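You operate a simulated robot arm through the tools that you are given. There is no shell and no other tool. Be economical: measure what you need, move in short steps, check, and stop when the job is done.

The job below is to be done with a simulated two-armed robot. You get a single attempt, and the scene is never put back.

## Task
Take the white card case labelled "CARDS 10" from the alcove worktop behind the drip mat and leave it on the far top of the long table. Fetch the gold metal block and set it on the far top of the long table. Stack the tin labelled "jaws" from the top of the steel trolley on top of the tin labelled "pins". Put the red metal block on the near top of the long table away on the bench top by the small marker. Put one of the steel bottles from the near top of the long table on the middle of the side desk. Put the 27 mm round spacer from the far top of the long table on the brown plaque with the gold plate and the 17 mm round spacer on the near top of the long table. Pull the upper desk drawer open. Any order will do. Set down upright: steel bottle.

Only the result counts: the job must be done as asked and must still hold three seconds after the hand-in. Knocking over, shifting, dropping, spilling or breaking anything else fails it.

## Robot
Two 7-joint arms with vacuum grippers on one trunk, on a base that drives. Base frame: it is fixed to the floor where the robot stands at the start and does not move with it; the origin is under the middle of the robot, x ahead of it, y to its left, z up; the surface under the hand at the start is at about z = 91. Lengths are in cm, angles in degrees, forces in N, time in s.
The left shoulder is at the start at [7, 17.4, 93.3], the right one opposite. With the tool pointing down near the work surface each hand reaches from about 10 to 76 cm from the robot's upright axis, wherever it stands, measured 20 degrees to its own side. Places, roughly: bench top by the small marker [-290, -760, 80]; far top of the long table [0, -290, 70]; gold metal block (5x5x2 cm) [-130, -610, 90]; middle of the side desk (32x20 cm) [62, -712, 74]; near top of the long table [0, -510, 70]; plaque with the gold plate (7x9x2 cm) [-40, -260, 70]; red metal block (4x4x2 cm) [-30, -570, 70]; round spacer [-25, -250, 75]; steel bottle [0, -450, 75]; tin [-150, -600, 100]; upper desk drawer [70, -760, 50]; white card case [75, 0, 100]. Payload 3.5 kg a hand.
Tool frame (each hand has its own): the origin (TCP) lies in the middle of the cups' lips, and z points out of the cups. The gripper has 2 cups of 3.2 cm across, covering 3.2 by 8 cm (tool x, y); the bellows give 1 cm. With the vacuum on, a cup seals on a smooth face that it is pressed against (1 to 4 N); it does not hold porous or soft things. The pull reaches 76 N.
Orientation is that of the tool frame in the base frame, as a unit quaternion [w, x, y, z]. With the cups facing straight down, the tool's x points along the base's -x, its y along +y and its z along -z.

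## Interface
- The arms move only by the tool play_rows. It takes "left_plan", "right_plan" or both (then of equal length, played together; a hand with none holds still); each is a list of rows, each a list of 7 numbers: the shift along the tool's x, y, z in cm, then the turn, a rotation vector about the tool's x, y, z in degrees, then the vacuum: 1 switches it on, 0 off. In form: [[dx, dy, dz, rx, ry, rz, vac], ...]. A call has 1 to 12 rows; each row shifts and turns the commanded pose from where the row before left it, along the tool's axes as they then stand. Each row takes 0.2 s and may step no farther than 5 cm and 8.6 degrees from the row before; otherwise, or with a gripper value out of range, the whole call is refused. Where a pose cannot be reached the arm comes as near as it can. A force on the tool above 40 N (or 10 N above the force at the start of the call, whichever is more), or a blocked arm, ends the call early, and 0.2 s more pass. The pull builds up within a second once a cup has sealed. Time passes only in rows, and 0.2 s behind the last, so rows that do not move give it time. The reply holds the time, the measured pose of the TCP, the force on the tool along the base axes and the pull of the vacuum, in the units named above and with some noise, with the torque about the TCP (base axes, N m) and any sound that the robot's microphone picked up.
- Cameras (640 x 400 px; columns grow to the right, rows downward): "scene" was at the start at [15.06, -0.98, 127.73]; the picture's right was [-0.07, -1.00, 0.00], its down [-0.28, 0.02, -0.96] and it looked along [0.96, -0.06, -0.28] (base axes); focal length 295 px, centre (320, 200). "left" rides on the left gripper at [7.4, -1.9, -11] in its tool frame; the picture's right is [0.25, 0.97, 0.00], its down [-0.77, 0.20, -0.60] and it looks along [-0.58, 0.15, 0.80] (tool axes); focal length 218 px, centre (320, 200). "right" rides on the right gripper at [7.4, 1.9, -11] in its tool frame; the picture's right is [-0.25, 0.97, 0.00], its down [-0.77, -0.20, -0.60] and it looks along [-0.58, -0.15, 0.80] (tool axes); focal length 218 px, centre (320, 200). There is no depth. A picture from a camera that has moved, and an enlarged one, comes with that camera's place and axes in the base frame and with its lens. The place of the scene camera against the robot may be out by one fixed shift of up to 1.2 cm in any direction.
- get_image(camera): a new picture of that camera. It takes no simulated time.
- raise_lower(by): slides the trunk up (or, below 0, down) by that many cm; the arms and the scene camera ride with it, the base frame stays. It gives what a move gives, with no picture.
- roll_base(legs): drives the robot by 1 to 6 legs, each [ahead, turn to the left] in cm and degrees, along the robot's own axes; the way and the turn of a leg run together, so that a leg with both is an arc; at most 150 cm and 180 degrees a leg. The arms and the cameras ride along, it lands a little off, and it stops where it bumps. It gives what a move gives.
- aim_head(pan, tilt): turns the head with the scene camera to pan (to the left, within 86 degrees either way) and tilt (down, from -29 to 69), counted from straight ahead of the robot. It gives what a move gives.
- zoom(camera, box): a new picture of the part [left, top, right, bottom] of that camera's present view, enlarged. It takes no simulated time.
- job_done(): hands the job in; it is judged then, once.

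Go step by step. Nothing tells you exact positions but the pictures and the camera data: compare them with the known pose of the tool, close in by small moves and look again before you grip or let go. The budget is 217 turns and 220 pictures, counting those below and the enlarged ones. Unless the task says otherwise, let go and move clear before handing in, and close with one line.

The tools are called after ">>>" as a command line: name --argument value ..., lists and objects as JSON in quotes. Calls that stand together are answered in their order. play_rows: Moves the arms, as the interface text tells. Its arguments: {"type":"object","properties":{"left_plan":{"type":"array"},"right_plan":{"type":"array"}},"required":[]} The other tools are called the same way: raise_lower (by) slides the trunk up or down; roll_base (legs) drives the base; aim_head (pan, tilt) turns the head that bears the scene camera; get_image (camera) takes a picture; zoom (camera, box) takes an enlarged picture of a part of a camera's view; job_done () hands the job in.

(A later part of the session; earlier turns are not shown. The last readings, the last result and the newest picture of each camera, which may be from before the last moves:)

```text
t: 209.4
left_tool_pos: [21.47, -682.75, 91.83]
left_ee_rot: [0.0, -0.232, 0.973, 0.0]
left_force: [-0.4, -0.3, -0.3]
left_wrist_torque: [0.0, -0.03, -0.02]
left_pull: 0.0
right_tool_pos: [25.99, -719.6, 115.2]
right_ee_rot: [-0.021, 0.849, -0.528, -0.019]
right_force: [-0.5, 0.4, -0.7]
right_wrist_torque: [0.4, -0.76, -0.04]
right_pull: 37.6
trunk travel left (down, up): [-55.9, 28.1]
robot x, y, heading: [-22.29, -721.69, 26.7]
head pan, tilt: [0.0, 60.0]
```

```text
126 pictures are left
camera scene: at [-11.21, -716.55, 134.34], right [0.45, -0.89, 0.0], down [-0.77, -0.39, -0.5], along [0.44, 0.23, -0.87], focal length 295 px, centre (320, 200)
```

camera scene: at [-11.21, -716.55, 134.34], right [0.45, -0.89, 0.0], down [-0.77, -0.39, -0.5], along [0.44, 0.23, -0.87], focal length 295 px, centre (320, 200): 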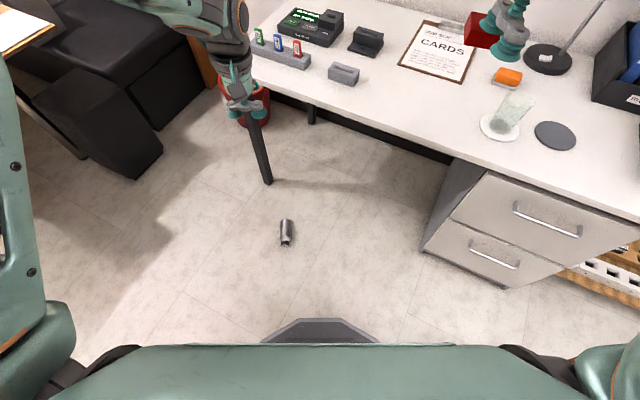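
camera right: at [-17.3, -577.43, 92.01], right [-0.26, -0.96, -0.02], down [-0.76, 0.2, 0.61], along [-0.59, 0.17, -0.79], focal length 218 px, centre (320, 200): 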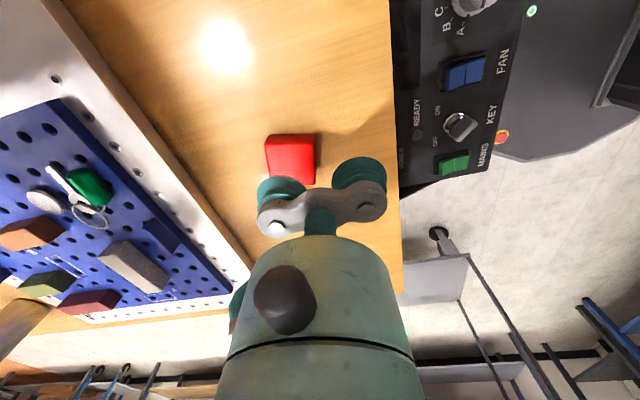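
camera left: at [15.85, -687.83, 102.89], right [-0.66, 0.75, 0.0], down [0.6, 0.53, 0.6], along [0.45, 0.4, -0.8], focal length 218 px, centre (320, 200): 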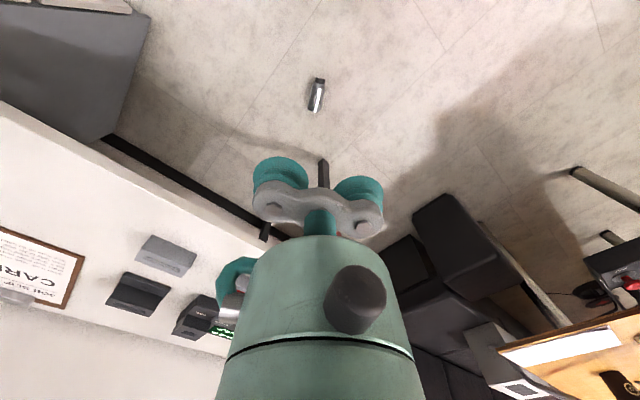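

>>> raise_lower --by -40

>>> raise_lower --by -14

>>> get_image --camera "left"

>>> get_image --camera "scene"

```text
t: 213.2
left_tool_pos: [21.41, -682.7, 52.01]
left_ee_rot: [0.0, -0.232, 0.973, 0.0]
left_force: [0.8, 0.5, 1.1]
left_wrist_torque: [-0.03, 0.01, 0.0]
left_pull: 0.0
right_tool_pos: [25.92, -719.67, 75.23]
right_ee_rot: [-0.022, 0.849, -0.528, -0.018]
right_force: [0.2, 1.1, -0.2]
right_wrist_torque: [0.38, -0.79, -0.06]
right_pull: 38.1
trunk travel left (down, up): [-15.9, 68.1]
robot x, y, heading: [-22.33, -721.52, 26.8]
head pan, tilt: [0.0, 60.0]
```

```text
t: 214.9
left_tool_pos: [21.44, -682.69, 37.98]
left_ee_rot: [-0.001, -0.233, 0.973, 0.0]
left_force: [-0.4, -1.0, 0.3]
left_wrist_torque: [0.01, 0.02, 0.01]
left_pull: 0.1
right_tool_pos: [25.82, -719.65, 61.22]
right_ee_rot: [-0.021, 0.849, -0.527, -0.018]
right_force: [0.2, 0.1, -0.9]
right_wrist_torque: [0.4, -0.79, -0.04]
right_pull: 38.0
trunk travel left (down, up): [-1.9, 82.1]
robot x, y, heading: [-22.71, -721.82, 27.0]
head pan, tilt: [0.0, 60.0]
```

```text
125 pictures are left
camera left: at [15.75, -687.9, 49.01], right [-0.66, 0.75, 0.0], down [0.6, 0.53, 0.6], along [0.45, 0.4, -0.8], focal length 218 px, centre (320, 200)
```

left: 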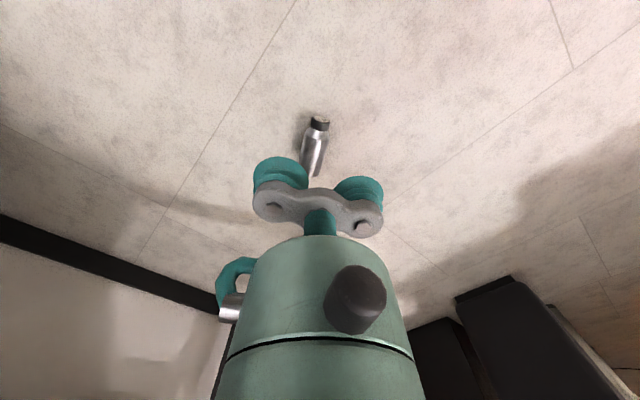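

```text
124 pictures are left
camera scene: at [-11.35, -716.64, 80.35], right [0.45, -0.89, 0.0], down [-0.77, -0.39, -0.5], along [0.45, 0.23, -0.87], focal length 295 px, centre (320, 200)
```

scene: 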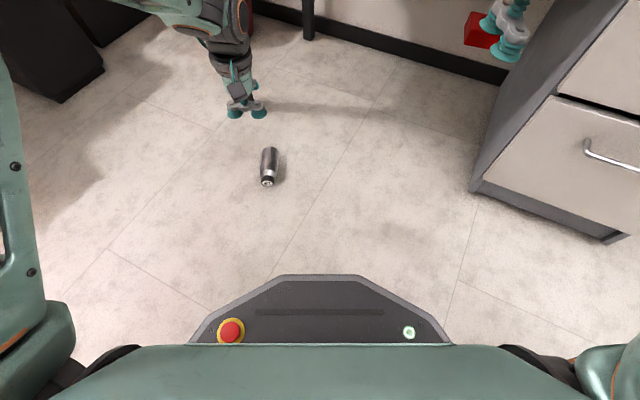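

The bottle lies with its axis along ~30°. I'll try to pick it by the body from above with both cups along its axis: turning the left tool by +86°.

>>> play_rows --left_plan '[[0, 0, 1, 0, 0, 7.8, 0], [0, 0, 1, 0, 0, 7.8, 0], [0, 0, 1, 0, 0, 7.8, 0], [0, 0, 1, 0, 0, 7.8, 0], [0, 0, 1, 0, 0, 7.8, 0], [0, 0, 1, 0, 0, 7.8, 0], [0, 0, 1, 0, 0, 7.8, 0], [0, 0, 1, 0, 0, 7.8, 0], [0, 0, 1, 0, 0, 7.8, 0], [0, 0, 1, 0, 0, 7.8, 0], [0, 0, 1, 0, 0, 7.8, 0]]'

>>> get_image --camera "left"

>>> get_image --camera "scene"

```text
t: 217.3
left_tool_pos: [21.51, -682.86, 26.94]
left_ee_rot: [0.0, 0.493, 0.87, -0.001]
left_force: [0.0, 0.1, 0.9]
left_wrist_torque: [0.02, -0.02, -0.03]
left_pull: 0.1
right_tool_pos: [25.83, -719.64, 61.27]
right_ee_rot: [-0.022, 0.849, -0.528, -0.019]
right_force: [-0.2, -0.4, -1.0]
right_wrist_torque: [0.4, -0.78, -0.06]
right_pull: 37.4
trunk travel left (down, up): [-1.9, 82.1]
robot x, y, heading: [-22.8, -721.46, 26.6]
head pan, tilt: [0.0, 60.0]
```

```text
123 pictures are left
camera left: at [16.0, -677.51, 37.96], right [0.7, 0.72, 0.0], down [0.57, -0.56, 0.6], along [0.43, -0.42, -0.8], focal length 218 px, centre (320, 200)
```

left: 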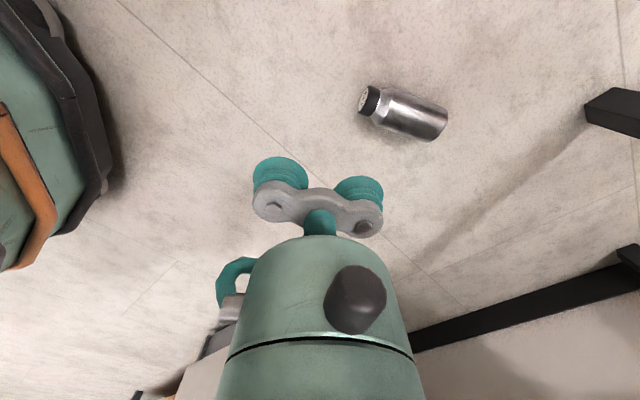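

```text
122 pictures are left
camera scene: at [-11.34, -716.64, 80.35], right [0.45, -0.89, 0.0], down [-0.77, -0.39, -0.5], along [0.45, 0.23, -0.87], focal length 295 px, centre (320, 200)
```

scene: 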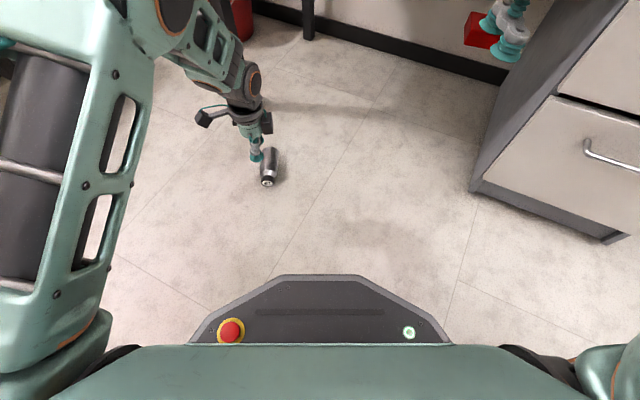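

Body centre about (33.3, −674). Moving the cups above it.

>>> play_rows --left_plan '[[0.5, 4.8, 0, 0, 0, 3, 0], [0.5, 4.8, 0, 0, 0, 0, 0], [0.5, 4.8, 0, 0, 0, 0, 0], [0, 0, 5, 0, 0, 0, 0], [0, 0, 5, 0, 0, 0, 0], [0, 0, 4, 0, 0, 0, 0]]'

>>> get_image --camera "left"

>>> zoom --camera "scene" --box '[160, 60, 400, 220]'

```text
t: 218.7
left_tool_pos: [33.38, -674.42, 13.03]
left_ee_rot: [0.001, 0.515, 0.857, 0.0]
left_force: [0.0, 1.5, 0.8]
left_wrist_torque: [-0.05, -0.02, 0.01]
left_pull: 0.1
right_tool_pos: [25.83, -719.74, 61.19]
right_ee_rot: [-0.021, 0.849, -0.527, -0.018]
right_force: [1.2, -0.2, -0.3]
right_wrist_torque: [0.4, -0.81, -0.04]
right_pull: 37.2
trunk travel left (down, up): [-1.9, 82.1]
robot x, y, heading: [-22.31, -721.43, 27.2]
head pan, tilt: [0.0, 60.0]
```

```text
121 pictures are left
camera left: at [28.22, -668.94, 24.04], right [0.73, 0.68, 0.0], down [0.54, -0.59, 0.6], along [0.41, -0.44, -0.8], focal length 218 px, centre (320, 200)
```

left: 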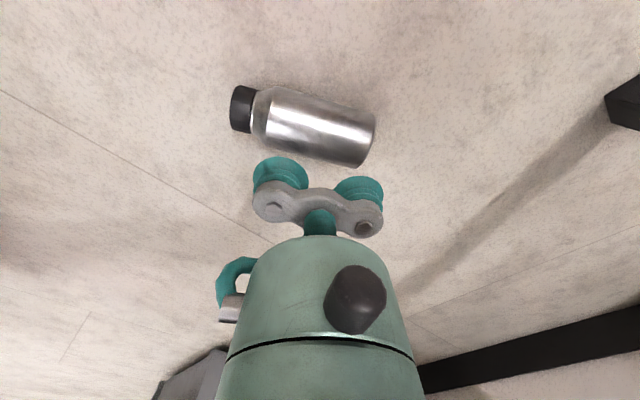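

```text
2.50 times, centred on (280, 140) of scene
camera zoom: at [-11.34, -716.64, 80.35], right [0.45, -0.89, 0.0], down [-0.77, -0.39, -0.5], along [0.45, 0.23, -0.87], focal length 736 px, centre (420, 350)
```

zoom: 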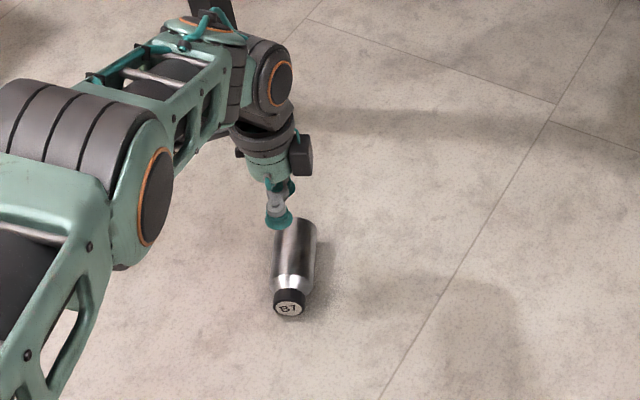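

Aligned within half a cm. Descending with vacuum on.

>>> play_rows --left_plan '[[0.4, 0, 3, 0, 0, 0, 1], [0, 0, 2.5, 0, 0, 0, 1], [0, 0, 1, 0, 0, 0, 1], [0, 0, 0.7, 0, 0, 0, 1], [0, 0, 0.4, 0, 0, 0, 1], [0, 0, 0.3, 0, 0, 0, 1], [0, 0, 0, 0, 0, 0, 1], [0, 0, 0, 0, 0, 0, 1]]'

>>> get_image --camera "left"

```text
t: 220.5
left_tool_pos: [32.32, -674.51, 5.51]
left_ee_rot: [0.0, 0.514, 0.858, 0.0]
left_force: [-0.2, -1.1, -0.1]
left_wrist_torque: [0.01, 0.01, 0.02]
left_pull: 0.0
left hand out of reach, approached as far as the arm can: row 3, 4
right_tool_pos: [25.93, -719.68, 61.21]
right_ee_rot: [-0.022, 0.849, -0.528, -0.019]
right_force: [0.7, -0.2, -1.2]
right_wrist_torque: [0.36, -0.79, -0.05]
right_pull: 38.0
trunk travel left (down, up): [-1.9, 82.1]
robot x, y, heading: [-22.38, -721.57, 26.8]
head pan, tilt: [0.0, 60.0]
```

```text
119 pictures are left
camera left: at [27.13, -669.01, 16.47], right [0.73, 0.68, 0.0], down [0.54, -0.59, 0.6], along [0.41, -0.44, -0.8], focal length 218 px, centre (320, 200)
```

left: 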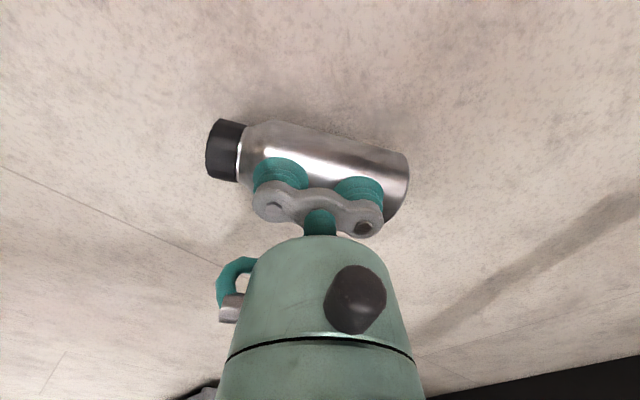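

The arm is at its reach limit. I'll lift slightly, drive 6 cm ahead and redo.

>>> play_rows --left_plan '[[0, 0, -3, 0, 0, 0, 0]]'

>>> roll_base --legs '[[7, 0]]'

>>> play_rows --left_plan '[[0, -3, 0, 0, 0, 0, 0], [0, -3, 0, 0, 0, 0, 0]]'

>>> get_image --camera "left"

```text
t: 220.9
left_tool_pos: [32.39, -674.43, 8.39]
left_ee_rot: [0.0, 0.514, 0.858, 0.0]
left_force: [0.2, -0.1, -0.3]
left_wrist_torque: [-0.01, 0.0, -0.01]
left_pull: 0.0
right_tool_pos: [25.93, -719.66, 61.26]
right_ee_rot: [-0.021, 0.849, -0.528, -0.019]
right_force: [0.4, -0.1, -0.6]
right_wrist_torque: [0.37, -0.82, -0.05]
right_pull: 37.8
trunk travel left (down, up): [-1.9, 82.1]
robot x, y, heading: [-22.57, -721.36, 26.6]
head pan, tilt: [0.0, 60.0]
```

```text
t: 221.9
left_tool_pos: [38.59, -671.34, 8.39]
left_ee_rot: [0.0, 0.514, 0.858, 0.001]
left_force: [0.1, -0.6, 0.0]
left_wrist_torque: [0.0, 0.04, 0.02]
left_pull: 0.0
right_tool_pos: [32.2, -716.37, 61.21]
right_ee_rot: [-0.022, 0.849, -0.528, -0.018]
right_force: [0.1, -0.5, -1.3]
right_wrist_torque: [0.4, -0.82, -0.06]
right_pull: 37.6
trunk travel left (down, up): [-1.9, 82.1]
robot x, y, heading: [-16.43, -717.95, 26.9]
head pan, tilt: [0.0, 60.0]
```

```text
t: 222.5
left_tool_pos: [34.9, -673.16, 8.41]
left_ee_rot: [0.0, 0.514, 0.858, -0.001]
left_force: [0.5, -0.4, -0.2]
left_wrist_torque: [0.01, 0.02, 0.01]
left_pull: 0.2
left hand out of reach, approached as far as the arm can: row 2
right_tool_pos: [32.2, -716.54, 61.27]
right_ee_rot: [-0.022, 0.849, -0.528, -0.019]
right_force: [-0.4, 0.6, -1.6]
right_wrist_torque: [0.4, -0.8, -0.06]
right_pull: 38.1
trunk travel left (down, up): [-1.9, 82.1]
robot x, y, heading: [-16.36, -718.95, 27.0]
head pan, tilt: [0.0, 60.0]
```

```text
118 pictures are left
camera left: at [29.87, -667.67, 19.45], right [0.73, 0.68, 0.0], down [0.54, -0.58, 0.61], along [0.41, -0.45, -0.8], focal length 218 px, centre (320, 200)
```

left: 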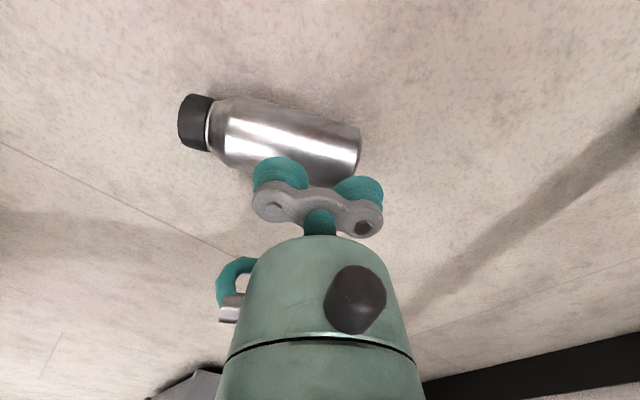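

>>> play_rows --left_plan '[[0, -1.6, 0, 0, 0, 0, 0], [0, 0, 0, 0, 0, 0, 0]]'

```text
t: 223.1
left_tool_pos: [34.91, -673.08, 8.39]
left_ee_rot: [0.0, 0.514, 0.858, -0.001]
left_force: [0.3, 0.4, -0.2]
left_wrist_torque: [-0.02, 0.02, -0.02]
left_pull: 0.0
left hand out of reach, approached as far as the arm can: row 1
right_tool_pos: [32.08, -716.45, 61.17]
right_ee_rot: [-0.023, 0.849, -0.528, -0.018]
right_force: [-0.3, 0.6, -1.5]
right_wrist_torque: [0.37, -0.79, -0.08]
right_pull: 37.8
trunk travel left (down, up): [-1.9, 82.1]
robot x, y, heading: [-16.25, -718.78, 27.1]
head pan, tilt: [0.0, 60.0]
```

>>> roll_base --legs '[[-2, 0]]'

>>> play_rows --left_plan '[[0.2, 0, 1.5, 0, 0, 0, 1], [0, 0, 0.8, 0, 0, 0, 1], [0, 0, 0.6, 0, 0, 0, 1], [0, 0, 0.4, 0, 0, 0, 1], [0, 0, 0.3, 0, 0, 0, 1], [0, 0, 0, 0, 0, 0, 1], [0, 0, 0, 0, 0, 0, 1]]'

>>> get_image --camera "left"

```text
t: 223.9
left_tool_pos: [33.17, -673.97, 8.51]
left_ee_rot: [0.001, 0.514, 0.858, 0.0]
left_force: [0.1, 0.9, -0.3]
left_wrist_torque: [-0.01, 0.03, -0.04]
left_pull: 0.0
right_tool_pos: [30.33, -717.48, 61.2]
right_ee_rot: [-0.022, 0.849, -0.527, -0.019]
right_force: [-0.9, 0.3, -1.1]
right_wrist_torque: [0.38, -0.8, -0.04]
right_pull: 38.3
trunk travel left (down, up): [-1.9, 82.1]
robot x, y, heading: [-17.64, -718.96, 26.9]
head pan, tilt: [0.0, 60.0]
```

```text
t: 225.5
left_tool_pos: [33.26, -673.85, 4.93]
left_ee_rot: [0.0, 0.514, 0.858, -0.001]
left_force: [0.2, 0.3, 1.1]
left_wrist_torque: [0.02, -0.02, 0.01]
left_pull: 0.1
right_tool_pos: [30.47, -717.45, 61.06]
right_ee_rot: [-0.021, 0.849, -0.527, -0.019]
right_force: [-0.3, -0.3, -0.8]
right_wrist_torque: [0.39, -0.81, -0.1]
right_pull: 38.1
trunk travel left (down, up): [-1.9, 82.1]
robot x, y, heading: [-17.72, -719.29, 27.1]
head pan, tilt: [0.0, 60.0]
```

```text
117 pictures are left
camera left: at [28.04, -668.36, 15.9], right [0.73, 0.68, 0.0], down [0.54, -0.59, 0.6], along [0.41, -0.44, -0.8], focal length 218 px, centre (320, 200)
```

left: 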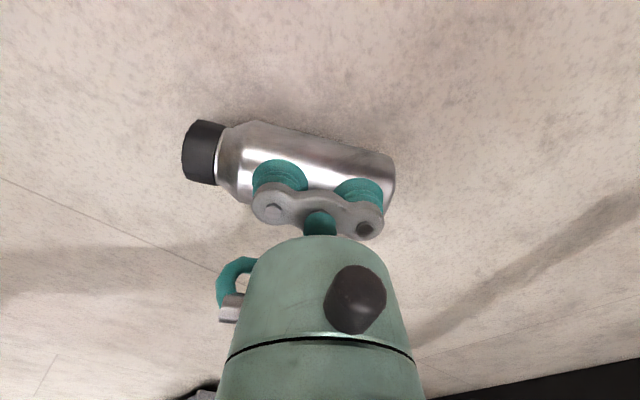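

No contact yet; continuing in small steps.

>>> play_rows --left_plan '[[0, 0, 0.3, 0, 0, 0, 1], [0, 0, 0.3, 0, 0, 0, 1], [0, 0, 0.3, 0, 0, 0, 1], [0, 0, 0.3, 0, 0, 0, 1], [0, 0, 0, 0, 0, 0, 1], [0, 0, 0, 0, 0, 0, 1]]'

>>> zoom --camera "scene" --box '[200, 80, 360, 200]'

```text
t: 226.9
left_tool_pos: [33.14, -673.87, 4.01]
left_ee_rot: [0.001, 0.514, 0.858, 0.002]
left_force: [-6.6, 0.6, 26.6]
left_wrist_torque: [-0.13, -0.3, -0.03]
left_pull: 37.3
right_tool_pos: [30.18, -717.44, 61.29]
right_ee_rot: [-0.023, 0.85, -0.527, -0.018]
right_force: [-0.1, 0.6, -0.3]
right_wrist_torque: [0.37, -0.79, -0.06]
right_pull: 37.8
trunk travel left (down, up): [-1.9, 82.1]
robot x, y, heading: [-17.8, -719.23, 26.8]
head pan, tilt: [0.0, 60.0]
```

```text
3.33 times, centred on (280, 140) of scene
camera zoom: at [-7.06, -714.53, 80.4], right [0.45, -0.89, 0.0], down [-0.77, -0.39, -0.5], along [0.45, 0.23, -0.86], focal length 982 px, centre (453, 400)
```

zoom: 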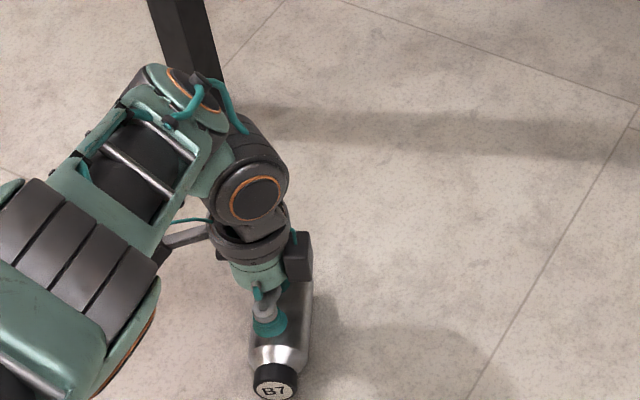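

It sealed on the body (one cup). A slight extra press for the second cup.

>>> play_rows --left_plan '[[0, 0, 0.2, 0, 0, 0, 1], [0, 0, 0, 0, 0, 0, 1], [0, 0, 0, 0, 0, 0, 1], [0, 0, 0, 0, 0, 0, 1]]'

```text
t: 227.3
left_tool_pos: [33.22, -673.76, 3.9]
left_ee_rot: [0.0, 0.515, 0.857, 0.003]
left_force: [-8.8, -3.1, 25.7]
left_wrist_torque: [-0.26, -0.19, -0.18]
left_pull: 37.8
right_tool_pos: [30.24, -717.54, 61.36]
right_ee_rot: [-0.024, 0.849, -0.528, -0.019]
right_force: [0.2, 1.0, -0.7]
right_wrist_torque: [0.39, -0.82, -0.08]
right_pull: 37.5
trunk travel left (down, up): [-1.9, 82.1]
robot x, y, heading: [-18.02, -719.47, 26.9]
head pan, tilt: [0.0, 60.0]
stopped in row 2 (left hand): the force on the tool passed its limit at 41 N (the readings are from after the stop); the commanded pose is now the measured one
```

Lifting carefully.

>>> play_rows --left_plan '[[0, 0, -1, 0, 0, 0, 1], [0, 0, -2, 0, 0, 0, 1], [0, 0, -3, 0, 0, 0, 1], [0, 0, -4, 0, 0, 0, 1], [0, 0, -4, 0, 0, 0, 1], [0, 0, 0, 0, 0, 0, 1]]'

>>> get_image --camera "left"

>>> zoom --camera "scene" --box '[200, 60, 360, 180]'

```text
t: 228.7
left_tool_pos: [33.21, -673.91, 17.42]
left_ee_rot: [0.0, 0.515, 0.857, 0.0]
left_force: [0.2, -0.3, -0.3]
left_wrist_torque: [-0.02, -0.01, -0.02]
left_pull: 0.1
right_tool_pos: [30.34, -717.38, 61.21]
right_ee_rot: [-0.023, 0.849, -0.527, -0.02]
right_force: [0.4, -0.1, -0.7]
right_wrist_torque: [0.39, -0.8, -0.07]
right_pull: 38.2
trunk travel left (down, up): [-1.9, 82.1]
robot x, y, heading: [-18.28, -719.0, 26.7]
head pan, tilt: [0.0, 60.0]
```

```text
115 pictures are left
camera left: at [28.06, -668.37, 28.51], right [0.73, 0.68, 0.0], down [0.54, -0.59, 0.6], along [0.41, -0.44, -0.8], focal length 218 px, centre (320, 200)
```

left: 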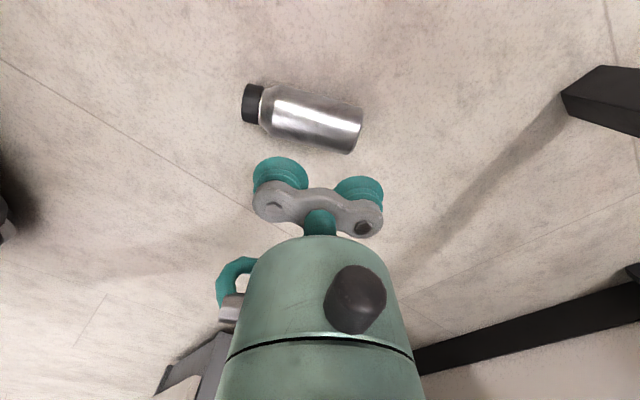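

```text
3.33 times, centred on (280, 120) of scene
camera zoom: at [-6.91, -714.39, 80.35], right [0.45, -0.89, 0.0], down [-0.77, -0.39, -0.5], along [0.45, 0.23, -0.87], focal length 982 px, centre (453, 467)
```

zoom: 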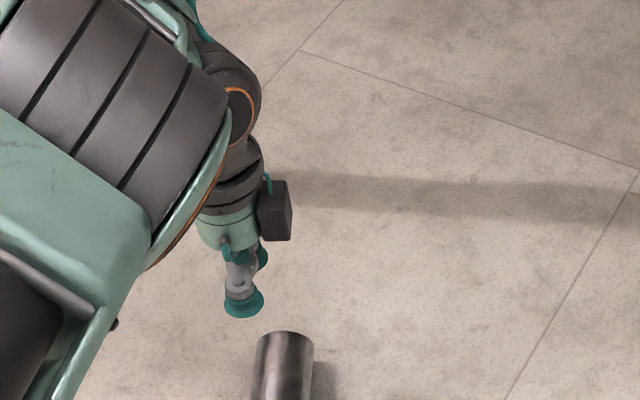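

The curved seal let go on lifting; the bottle is back lying still. I'll instead grip the flat cap end with a horizontal tool: back up 12 cm, raise, and pitch the left tool up by about 82°.

>>> play_rows --left_plan '[[0, 0, -4, 0, 0, 0, 0], [0, 0, -4, 0, 0, 0, 0]]'

>>> roll_base --legs '[[-13, 0]]'

>>> play_rows --left_plan '[[0, 0, 0, -7.5, 0, 0, 0], [0, 0, 0, -7.5, 0, 0, 0], [0, 0, 0, -7.5, 0, 0, 0], [0, 0, 0, -7.5, 0, 0, 0], [0, 0, 0, -7.5, 0, 0, 0], [0, 0, 0, -7.5, 0, 0, 0], [0, 0, 0, -7.5, 0, 0, 0], [0, 0, 0, -7.5, 0, 0, 0], [0, 0, 0, -7.5, 0, 0, 0], [0, 0, 0, -7.5, 0, 0, 0], [0, 0, 0, -7, 0, 0, 0]]'

>>> get_image --camera "left"

>>> get_image --camera "scene"

```text
t: 229.3
left_tool_pos: [33.29, -673.97, 25.66]
left_ee_rot: [0.0, 0.515, 0.857, -0.001]
left_force: [1.0, -0.1, -0.4]
left_wrist_torque: [0.0, 0.0, 0.02]
left_pull: 0.0
right_tool_pos: [30.35, -717.48, 61.26]
right_ee_rot: [-0.022, 0.849, -0.528, -0.019]
right_force: [0.6, -0.2, -1.0]
right_wrist_torque: [0.36, -0.77, -0.04]
right_pull: 38.1
trunk travel left (down, up): [-1.9, 82.1]
robot x, y, heading: [-17.97, -719.14, 26.5]
head pan, tilt: [0.0, 60.0]
```

```text
t: 230.6
left_tool_pos: [21.61, -679.76, 25.64]
left_ee_rot: [0.0, 0.514, 0.858, 0.001]
left_force: [-0.3, 0.1, -0.5]
left_wrist_torque: [0.03, 0.04, 0.02]
left_pull: 0.1
right_tool_pos: [18.91, -723.2, 61.16]
right_ee_rot: [-0.023, 0.849, -0.527, -0.019]
right_force: [0.8, -0.1, -1.8]
right_wrist_torque: [0.39, -0.78, -0.04]
right_pull: 38.0
trunk travel left (down, up): [-1.9, 82.1]
robot x, y, heading: [-29.77, -725.15, 27.0]
head pan, tilt: [0.0, 60.0]
```

```text
t: 233.0
left_tool_pos: [21.62, -679.84, 25.7]
left_ee_rot: [0.339, 0.388, 0.646, 0.563]
left_force: [-1.0, 0.2, 0.0]
left_wrist_torque: [0.03, 0.02, -0.02]
left_pull: 0.1
right_tool_pos: [18.88, -723.31, 61.21]
right_ee_rot: [-0.022, 0.85, -0.526, -0.019]
right_force: [-1.1, 0.1, -1.0]
right_wrist_torque: [0.41, -0.82, -0.1]
right_pull: 38.6
trunk travel left (down, up): [-1.9, 82.1]
robot x, y, heading: [-29.55, -724.85, 27.0]
head pan, tilt: [0.0, 60.0]
```

```text
113 pictures are left
camera left: at [8.38, -678.66, 25.29], right [0.0, 0.29, 0.96], down [-0.14, -0.95, 0.28], along [0.99, -0.14, 0.04], focal length 218 px, centre (320, 200)
```

left: 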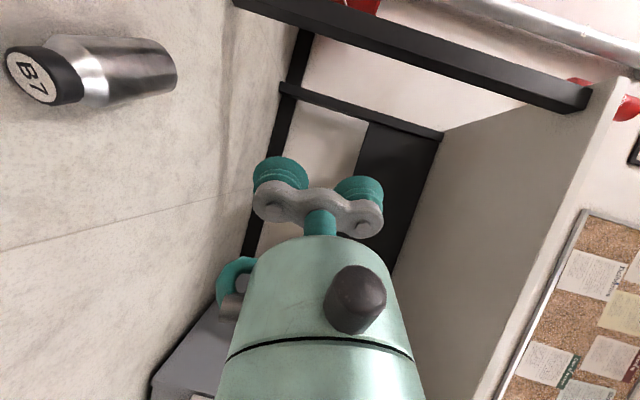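

```text
112 pictures are left
camera scene: at [-18.44, -720.25, 80.35], right [0.45, -0.89, 0.0], down [-0.77, -0.39, -0.5], along [0.45, 0.23, -0.87], focal length 295 px, centre (320, 200)
```

scene: 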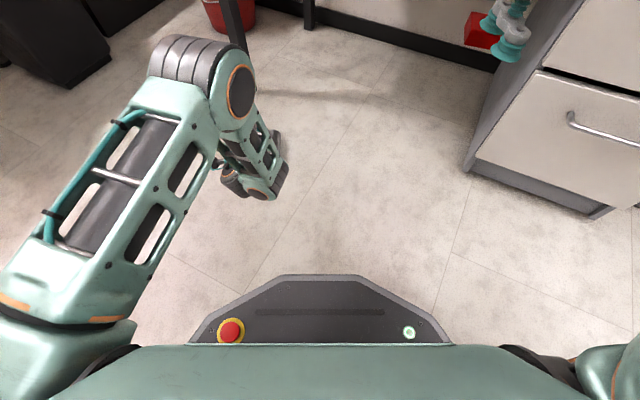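

The cap disc "B7" is seen at (25.9, −678.3). Lowering the horizontal tool in front of it, stopping high first.

>>> play_rows --left_plan '[[-0.13, -4, -0.07, 0, 0, 0, 0], [-0.13, -4, -0.07, 0, 0, 0, 0], [-0.13, -4, -0.07, 0, 0, 0, 0], [-0.13, -4, -0.07, 0, 0, 0, 0]]'

>>> get_image --camera "left"

>>> get_image --camera "scene"

```text
t: 234.0
left_tool_pos: [19.75, -681.46, 9.77]
left_ee_rot: [0.337, 0.388, 0.647, 0.563]
left_force: [0.3, 0.7, 0.2]
left_wrist_torque: [0.0, -0.01, -0.03]
left_pull: 0.0
right_tool_pos: [18.88, -723.28, 61.29]
right_ee_rot: [-0.022, 0.849, -0.527, -0.019]
right_force: [-0.1, 0.4, -1.1]
right_wrist_torque: [0.41, -0.81, -0.04]
right_pull: 38.7
trunk travel left (down, up): [-1.9, 82.1]
robot x, y, heading: [-29.7, -724.92, 26.9]
head pan, tilt: [0.0, 60.0]
```

```text
111 pictures are left
camera left: at [6.5, -680.29, 9.49], right [0.0, 0.29, 0.96], down [-0.14, -0.95, 0.28], along [0.99, -0.13, 0.04], focal length 218 px, centre (320, 200)
```

left: 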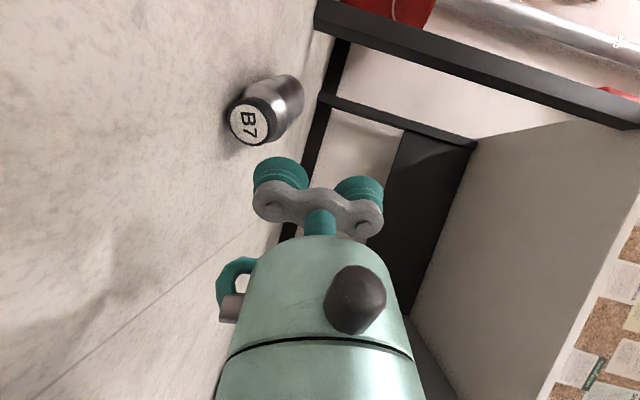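

```text
110 pictures are left
camera scene: at [-18.44, -720.25, 80.35], right [0.45, -0.89, 0.0], down [-0.77, -0.39, -0.5], along [0.45, 0.23, -0.87], focal length 295 px, centre (320, 200)
```

scene: 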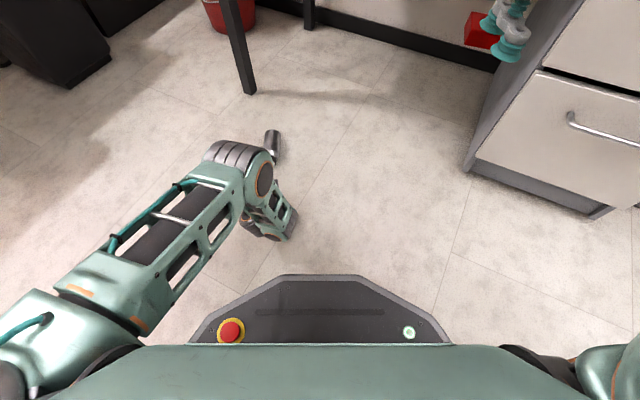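

Clear so far. Lowering to cap height.

>>> play_rows --left_plan '[[0, -2, 0.4, 0, 0, 0, 0], [0, -1.8, 0.5, 0, 0, 0, 0]]'

>>> get_image --camera "left"

```text
t: 234.6
left_tool_pos: [20.02, -681.33, 6.02]
left_ee_rot: [0.338, 0.388, 0.647, 0.563]
left_force: [0.8, -0.1, -0.5]
left_wrist_torque: [0.0, 0.01, 0.01]
left_pull: 0.1
right_tool_pos: [18.83, -723.27, 61.19]
right_ee_rot: [-0.022, 0.85, -0.526, -0.019]
right_force: [-0.6, 0.1, -0.9]
right_wrist_torque: [0.39, -0.81, -0.03]
right_pull: 37.6
trunk travel left (down, up): [-1.9, 82.1]
robot x, y, heading: [-29.87, -725.36, 27.1]
head pan, tilt: [0.0, 60.0]
```

```text
109 pictures are left
camera left: at [6.79, -680.13, 5.65], right [0.0, 0.29, 0.96], down [-0.14, -0.95, 0.28], along [0.99, -0.13, 0.04], focal length 218 px, centre (320, 200)
```

left: 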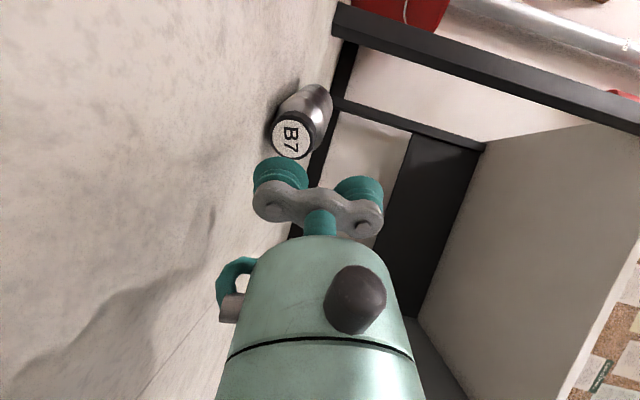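

The cap is dead ahead 7.1 cm. Advancing with vacuum on.

>>> play_rows --left_plan '[[0, -0.2, 3, 0, 0, 0, 1], [0, 0, 2.5, 0, 0, 0, 1], [0, 0, 0.8, 0, 0, 0, 1], [0, 0, 0.5, 0, 0, 0, 1], [0, 0, 0.4, 0, 0, 0, 1], [0, 0, 0.3, 0, 0, 0, 1], [0, 0, 0, 0, 0, 0, 1], [0, 0, 0, 0, 0, 0, 1]]'

>>> get_image --camera "left"

```text
t: 236.4
left_tool_pos: [26.47, -677.78, 4.71]
left_ee_rot: [0.338, 0.388, 0.647, 0.563]
left_force: [0.4, 0.9, -0.1]
left_wrist_torque: [-0.35, 0.68, 0.0]
left_pull: 38.2
right_tool_pos: [18.77, -723.18, 61.09]
right_ee_rot: [-0.023, 0.849, -0.527, -0.02]
right_force: [0.0, 0.1, -1.6]
right_wrist_torque: [0.38, -0.76, -0.08]
right_pull: 37.4
trunk travel left (down, up): [-1.9, 82.1]
robot x, y, heading: [-29.74, -725.21, 27.3]
head pan, tilt: [0.0, 60.0]
```

```text
108 pictures are left
camera left: at [13.28, -676.65, 4.38], right [0.0, 0.29, 0.96], down [-0.14, -0.95, 0.28], along [0.99, -0.13, 0.04], focal length 218 px, centre (320, 200)
```

left: 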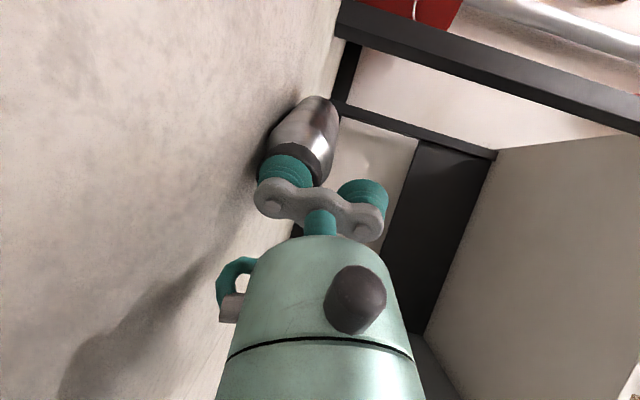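

Sealed on the cap. Lifting slowly, keeping it horizontal.

>>> play_rows --left_plan '[[0, 0.5, 0, 0, 0, 0, 1], [0, 1, 0, 0, 0, 0, 1], [0, 2, 0, 0, 0, 0, 1], [0, 3, 0, 0, 0, 0, 1], [0, 3, 0, 0, 0, 0, 1], [0, 3, 0, 0, 0, 0, 1], [0, 3, 0, 0, 0, 0, 1], [0, 3, 0, 0, 0, 0, 1], [0, 3, 0, 0, 0, 0, 1], [0, 3, 0, 0, 0, 0, 1]]'

>>> get_image --camera "left"

```text
t: 238.6
left_tool_pos: [29.54, -676.28, 28.9]
left_ee_rot: [0.338, 0.389, 0.647, 0.562]
left_force: [0.5, 0.3, -2.0]
left_wrist_torque: [-0.41, 0.78, -0.02]
left_pull: 37.7
right_tool_pos: [18.82, -723.25, 61.22]
right_ee_rot: [-0.022, 0.849, -0.527, -0.019]
right_force: [0.5, 0.0, -1.0]
right_wrist_torque: [0.38, -0.78, -0.07]
right_pull: 37.7
trunk travel left (down, up): [-1.9, 82.1]
robot x, y, heading: [-29.37, -725.47, 27.2]
head pan, tilt: [0.0, 60.0]
```

```text
107 pictures are left
camera left: at [16.17, -675.07, 28.6], right [0.0, 0.29, 0.96], down [-0.14, -0.95, 0.28], along [0.99, -0.13, 0.04], focal length 218 px, centre (320, 200)
```

left: 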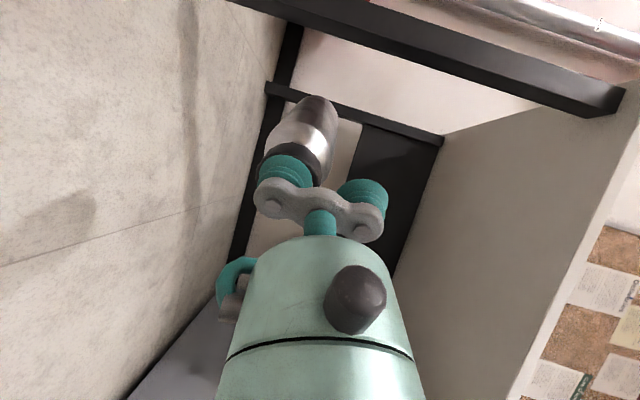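

Held well. Rotating the tool back to pointing down, gently.

>>> play_rows --left_plan '[[0, 0, -0.5, 5, 0, 0, 1], [0, 0, -0.5, 5, 0, 0, 1], [0, 0, -0.5, 5, 0, 0, 1], [0, 0, -0.5, 5, 0, 0, 1], [0, 0, -0.5, 5, 0, 0, 1], [0, 0, -0.5, 5, 0, 0, 1], [0, 0, -0.5, 5, 0, 0, 1], [0, 0, -0.5, 5, 0, 0, 1], [0, 0, 0, 5, 0, 0, 1], [0, 0, 0, 5, 0, 0, 1], [0, 0, 0, 5, 0, 0, 1], [0, 0, 0, 5, 0, 0, 1]]'

>>> play_rows --left_plan '[[0, 0, 0, 5, 0, 0, 1], [0, 0, 0, 5, 0, 0, 1], [0, 0, 0, 5, 0, 0, 1], [0, 0, 0, 5, 0, 0, 1], [0, 0, 0, 2.2, 0, 0, 1], [0, 0, 0, 0, 0, 0, 1]]'

>>> get_image --camera "left"

>>> get_image --camera "scene"

```text
t: 241.2
left_tool_pos: [26.45, -677.76, 30.65]
left_ee_rot: [0.098, 0.506, 0.842, 0.163]
left_force: [-0.6, 0.5, -1.4]
left_wrist_torque: [-0.41, 0.75, -0.01]
left_pull: 38.5
right_tool_pos: [18.86, -723.25, 61.06]
right_ee_rot: [-0.022, 0.849, -0.527, -0.019]
right_force: [0.1, 0.0, -1.7]
right_wrist_torque: [0.41, -0.81, -0.05]
right_pull: 37.9
trunk travel left (down, up): [-1.9, 82.1]
robot x, y, heading: [-29.48, -725.31, 27.0]
head pan, tilt: [0.0, 60.0]
```

```text
t: 242.6
left_tool_pos: [26.41, -677.76, 30.66]
left_ee_rot: [-0.001, 0.515, 0.857, -0.001]
left_force: [-0.1, -0.5, -2.0]
left_wrist_torque: [-0.37, 0.73, -0.01]
left_pull: 37.7
right_tool_pos: [18.86, -723.33, 61.21]
right_ee_rot: [-0.022, 0.849, -0.527, -0.02]
right_force: [-0.1, 0.0, -1.5]
right_wrist_torque: [0.38, -0.81, -0.08]
right_pull: 38.0
trunk travel left (down, up): [-1.9, 82.1]
robot x, y, heading: [-29.56, -725.07, 27.0]
head pan, tilt: [0.0, 60.0]
```

```text
106 pictures are left
camera left: at [21.32, -672.29, 41.69], right [0.73, 0.68, 0.0], down [0.54, -0.58, 0.6], along [0.41, -0.45, -0.8], focal length 218 px, centre (320, 200)
```

left: 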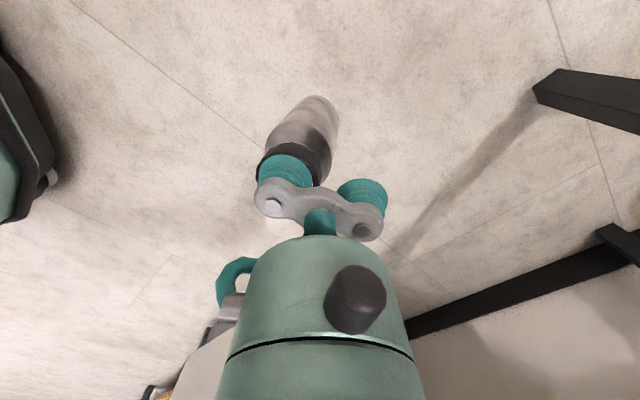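

```text
105 pictures are left
camera scene: at [-18.43, -720.24, 80.34], right [0.45, -0.89, 0.0], down [-0.77, -0.39, -0.5], along [0.45, 0.23, -0.87], focal length 295 px, centre (320, 200)
```

scene: 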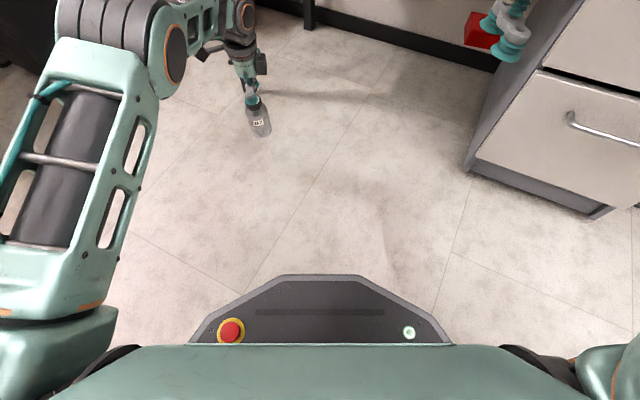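

The bottle hangs upright again. Raising the trunk by 66 in two steps.

>>> raise_lower --by 40

>>> raise_lower --by 28

>>> roll_base --legs '[[0, -27]]'

>>> aim_head --pan 0 --tilt 40

>>> get_image --camera "scene"

```text
t: 246.4
left_tool_pos: [26.42, -677.86, 70.57]
left_ee_rot: [-0.001, 0.514, 0.858, -0.002]
left_force: [0.3, -0.2, -1.5]
left_wrist_torque: [-0.4, 0.74, -0.04]
left_pull: 37.8
right_tool_pos: [18.84, -723.19, 101.25]
right_ee_rot: [-0.022, 0.849, -0.527, -0.018]
right_force: [0.8, 0.3, -1.2]
right_wrist_torque: [0.35, -0.77, -0.06]
right_pull: 37.9
trunk travel left (down, up): [-41.9, 42.1]
robot x, y, heading: [-29.53, -725.13, 27.1]
head pan, tilt: [0.0, 60.0]
```

```text
t: 249.2
left_tool_pos: [26.41, -677.82, 98.61]
left_ee_rot: [-0.001, 0.515, 0.857, -0.001]
left_force: [0.5, -0.2, -1.5]
left_wrist_torque: [-0.39, 0.7, -0.01]
left_pull: 37.7
right_tool_pos: [18.84, -723.28, 129.13]
right_ee_rot: [-0.022, 0.849, -0.527, -0.019]
right_force: [0.1, 0.0, -0.5]
right_wrist_torque: [0.37, -0.81, -0.06]
right_pull: 37.6
trunk travel left (down, up): [-69.9, 14.1]
robot x, y, heading: [-29.77, -725.4, 27.1]
head pan, tilt: [0.0, 60.0]
```

```text
t: 251.0
left_tool_pos: [41.89, -708.36, 98.61]
left_ee_rot: [-0.001, 0.7, 0.714, 0.0]
left_force: [0.0, 0.5, -1.6]
left_wrist_torque: [0.03, 0.8, 0.02]
left_pull: 37.8
right_tool_pos: [14.54, -745.36, 129.19]
right_ee_rot: [0.027, -0.703, 0.71, 0.013]
right_force: [0.2, 0.6, -1.4]
right_wrist_torque: [-0.01, -0.87, -0.07]
right_pull: 37.9
trunk travel left (down, up): [-69.9, 14.1]
robot x, y, heading: [-29.36, -724.9, 0.2]
head pan, tilt: [0.0, 60.0]
```

```text
t: 251.8
left_tool_pos: [41.8, -708.26, 98.5]
left_ee_rot: [-0.002, 0.699, 0.715, -0.001]
left_force: [0.5, 0.5, -1.5]
left_wrist_torque: [-0.01, 0.8, 0.0]
left_pull: 37.8
right_tool_pos: [14.42, -745.38, 129.21]
right_ee_rot: [0.026, -0.703, 0.71, 0.014]
right_force: [-0.8, -0.1, -1.0]
right_wrist_torque: [0.02, -0.9, -0.07]
right_pull: 38.0
trunk travel left (down, up): [-69.9, 14.1]
robot x, y, heading: [-29.52, -724.83, 0.1]
head pan, tilt: [0.0, 40.0]
```

```text
104 pictures are left
camera scene: at [-15.32, -725.53, 151.01], right [0.0, -1.0, 0.0], down [-0.64, 0.0, -0.77], along [0.77, 0.0, -0.64], focal length 295 px, centre (320, 200)
```

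scene: 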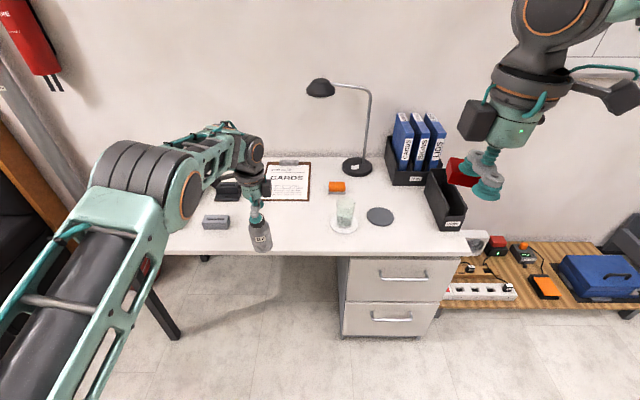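

Bottle still held. Driving 22 ahead brings it over the middle of the desk.

>>> roll_base --legs '[[22, 0]]'

>>> get_image --camera "scene"

>>> get_image --camera "left"

```text
t: 253.5
left_tool_pos: [63.82, -708.29, 98.68]
left_ee_rot: [-0.001, 0.699, 0.715, -0.002]
left_force: [0.7, 0.0, -1.0]
left_wrist_torque: [0.01, 0.8, 0.01]
left_pull: 38.2
right_tool_pos: [36.56, -745.3, 129.27]
right_ee_rot: [0.026, -0.703, 0.71, 0.013]
right_force: [0.3, 1.0, -1.0]
right_wrist_torque: [-0.03, -0.89, -0.07]
right_pull: 37.5
trunk travel left (down, up): [-69.9, 14.1]
robot x, y, heading: [-7.68, -725.08, 0.2]
head pan, tilt: [0.0, 40.0]
```

```text
103 pictures are left
camera scene: at [6.64, -725.5, 151.03], right [0.0, -1.0, 0.0], down [-0.64, 0.0, -0.77], along [0.77, 0.0, -0.64], focal length 295 px, centre (320, 200)
```

scene: 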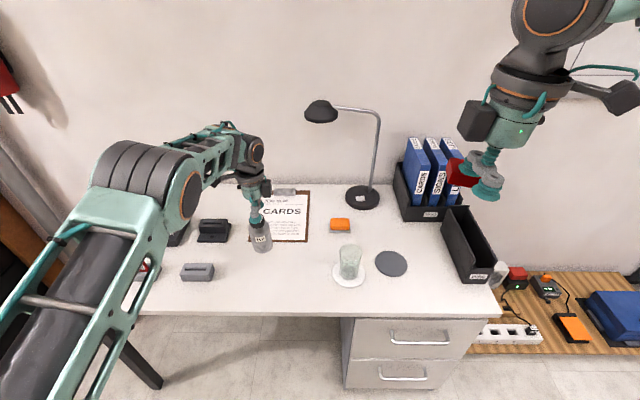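

```text
102 pictures are left
camera left: at [61.77, -700.98, 109.76], right [0.96, 0.27, 0.0], down [0.22, -0.77, 0.6], along [0.16, -0.58, -0.8], focal length 218 px, centre (320, 200)
```

left: 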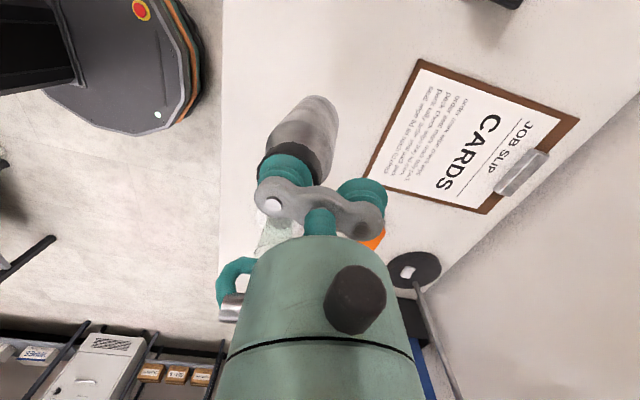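

Lowering the bottle at about (61, −711).

>>> play_rows --left_plan '[[-1.5, 0, 2, 0, 0, 0, 1], [-1.2, 0, 3, 0, 0, 0, 1], [0, 0, 3, 0, 0, 0, 1], [0, 0, 1.5, 0, 0, 0, 1], [0, 0, 0.8, 0, 0, 0, 1], [0, 0, 0.5, 0, 0, 0, 1]]'

>>> zoom --camera "scene" --box '[180, 180, 360, 300]'

```text
t: 254.9
left_tool_pos: [63.82, -710.9, 87.74]
left_ee_rot: [-0.002, 0.7, 0.714, -0.002]
left_force: [0.0, -0.1, -0.5]
left_wrist_torque: [-0.01, 0.8, -0.01]
left_pull: 38.3
right_tool_pos: [36.53, -745.29, 129.17]
right_ee_rot: [0.027, -0.703, 0.71, 0.013]
right_force: [0.0, 0.3, -0.3]
right_wrist_torque: [-0.05, -0.88, -0.08]
right_pull: 37.4
trunk travel left (down, up): [-69.9, 14.1]
robot x, y, heading: [-7.42, -725.0, -0.1]
head pan, tilt: [0.0, 40.0]
```

```text
3.33 times, centred on (270, 240) of scene
camera zoom: at [6.75, -725.46, 151.02], right [0.0, -1.0, 0.0], down [-0.64, 0.0, -0.77], along [0.77, 0.0, -0.64], focal length 982 px, centre (487, 67)
```

zoom: 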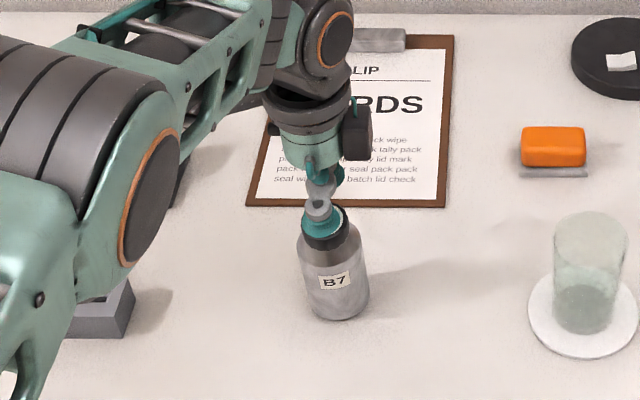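

>>> play_rows --left_plan '[[0, 0, 0.4, 0, 0, 0, 1], [0, 0, 0.3, 0, 0, 0, 1], [0, 0, 0.3, 0, 0, 0, 1], [0, 0, 0.3, 0, 0, 0, 1]]'

>>> zoom --camera "left" --box '[200, 60, 440, 220]'

```text
t: 255.9
left_tool_pos: [63.72, -710.89, 86.93]
left_ee_rot: [0.002, 0.7, 0.715, 0.001]
left_force: [6.2, 1.6, 29.4]
left_wrist_torque: [0.07, 0.96, -0.03]
left_pull: 38.1
right_tool_pos: [36.2, -745.39, 129.4]
right_ee_rot: [0.028, -0.704, 0.71, 0.012]
right_force: [-0.2, -0.6, 0.1]
right_wrist_torque: [-0.01, -0.87, -0.09]
right_pull: 37.7
trunk travel left (down, up): [-69.9, 14.1]
robot x, y, heading: [-7.48, -725.37, -0.0]
head pan, tilt: [0.0, 40.0]
```

```text
2.50 times, centred on (320, 140) of left
camera zoom: at [61.7, -703.75, 98.02], right [0.96, 0.27, 0.0], down [0.22, -0.77, 0.6], along [0.17, -0.58, -0.8], focal length 546 px, centre (320, 350)
```

zoom: 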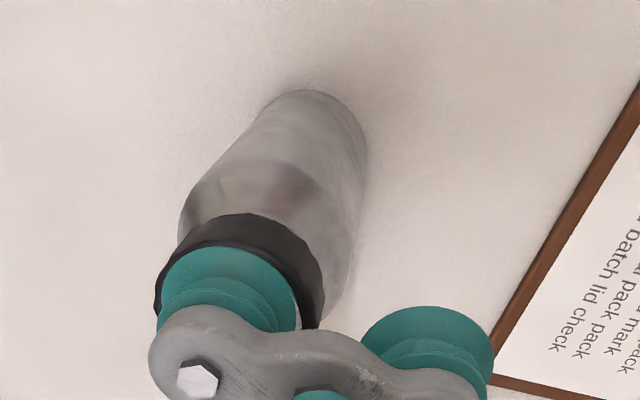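

Standing on the desk with 29 N. Easing the force, then releasing and rising.

>>> play_rows --left_plan '[[0, 0, -0.3, 0, 0, 0, 0], [0, 0, 0, 0, 0, 0, 0], [0, 0, 0, 0, 0, 0, 0], [0, 0, 0, 0, 0, 0, 0], [0, 0, -0.5, 0, 0, 0, 0], [0, 0, -1, 0, 0, 0, 0], [0, 0, -3, 0, 0, 0, 0], [0, 0, -4, 0, 0, 0, 0], [0, 0, -4, 0, 0, 0, 0]]'

>>> get_image --camera "left"

>>> get_image --camera "scene"

```text
t: 257.9
left_tool_pos: [63.89, -711.11, 99.55]
left_ee_rot: [0.0, 0.7, 0.714, -0.001]
left_force: [0.5, -0.5, -0.9]
left_wrist_torque: [0.01, -0.03, 0.01]
left_pull: 0.0
right_tool_pos: [36.33, -745.34, 129.27]
right_ee_rot: [0.026, -0.704, 0.71, 0.013]
right_force: [-0.4, -0.2, -0.3]
right_wrist_torque: [-0.02, -0.88, -0.06]
right_pull: 37.8
trunk travel left (down, up): [-69.9, 14.1]
robot x, y, heading: [-7.3, -725.2, 0.1]
head pan, tilt: [0.0, 40.0]
```

```text
99 pictures are left
camera left: at [61.85, -703.75, 110.5], right [0.96, 0.27, 0.0], down [0.22, -0.77, 0.6], along [0.16, -0.58, -0.8], focal length 218 px, centre (320, 200)
```

left: 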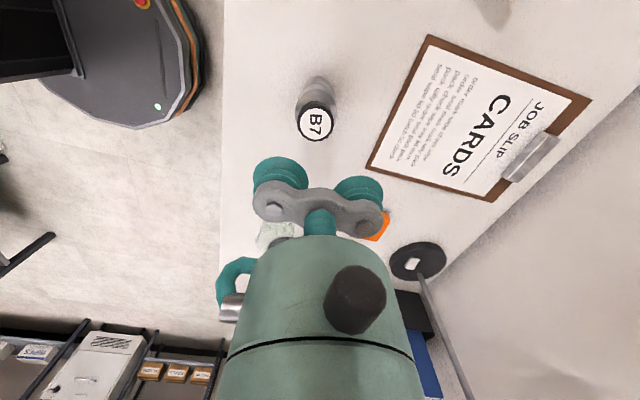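

```text
98 pictures are left
camera scene: at [6.64, -725.48, 151.02], right [0.0, -1.0, 0.0], down [-0.64, 0.0, -0.77], along [0.77, 0.0, -0.64], focal length 295 px, centre (320, 200)
```

scene: 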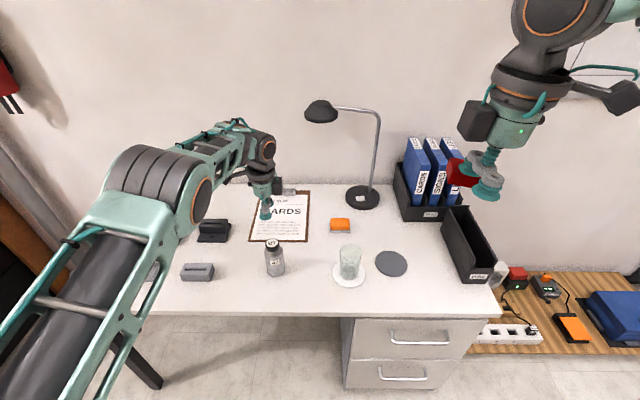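

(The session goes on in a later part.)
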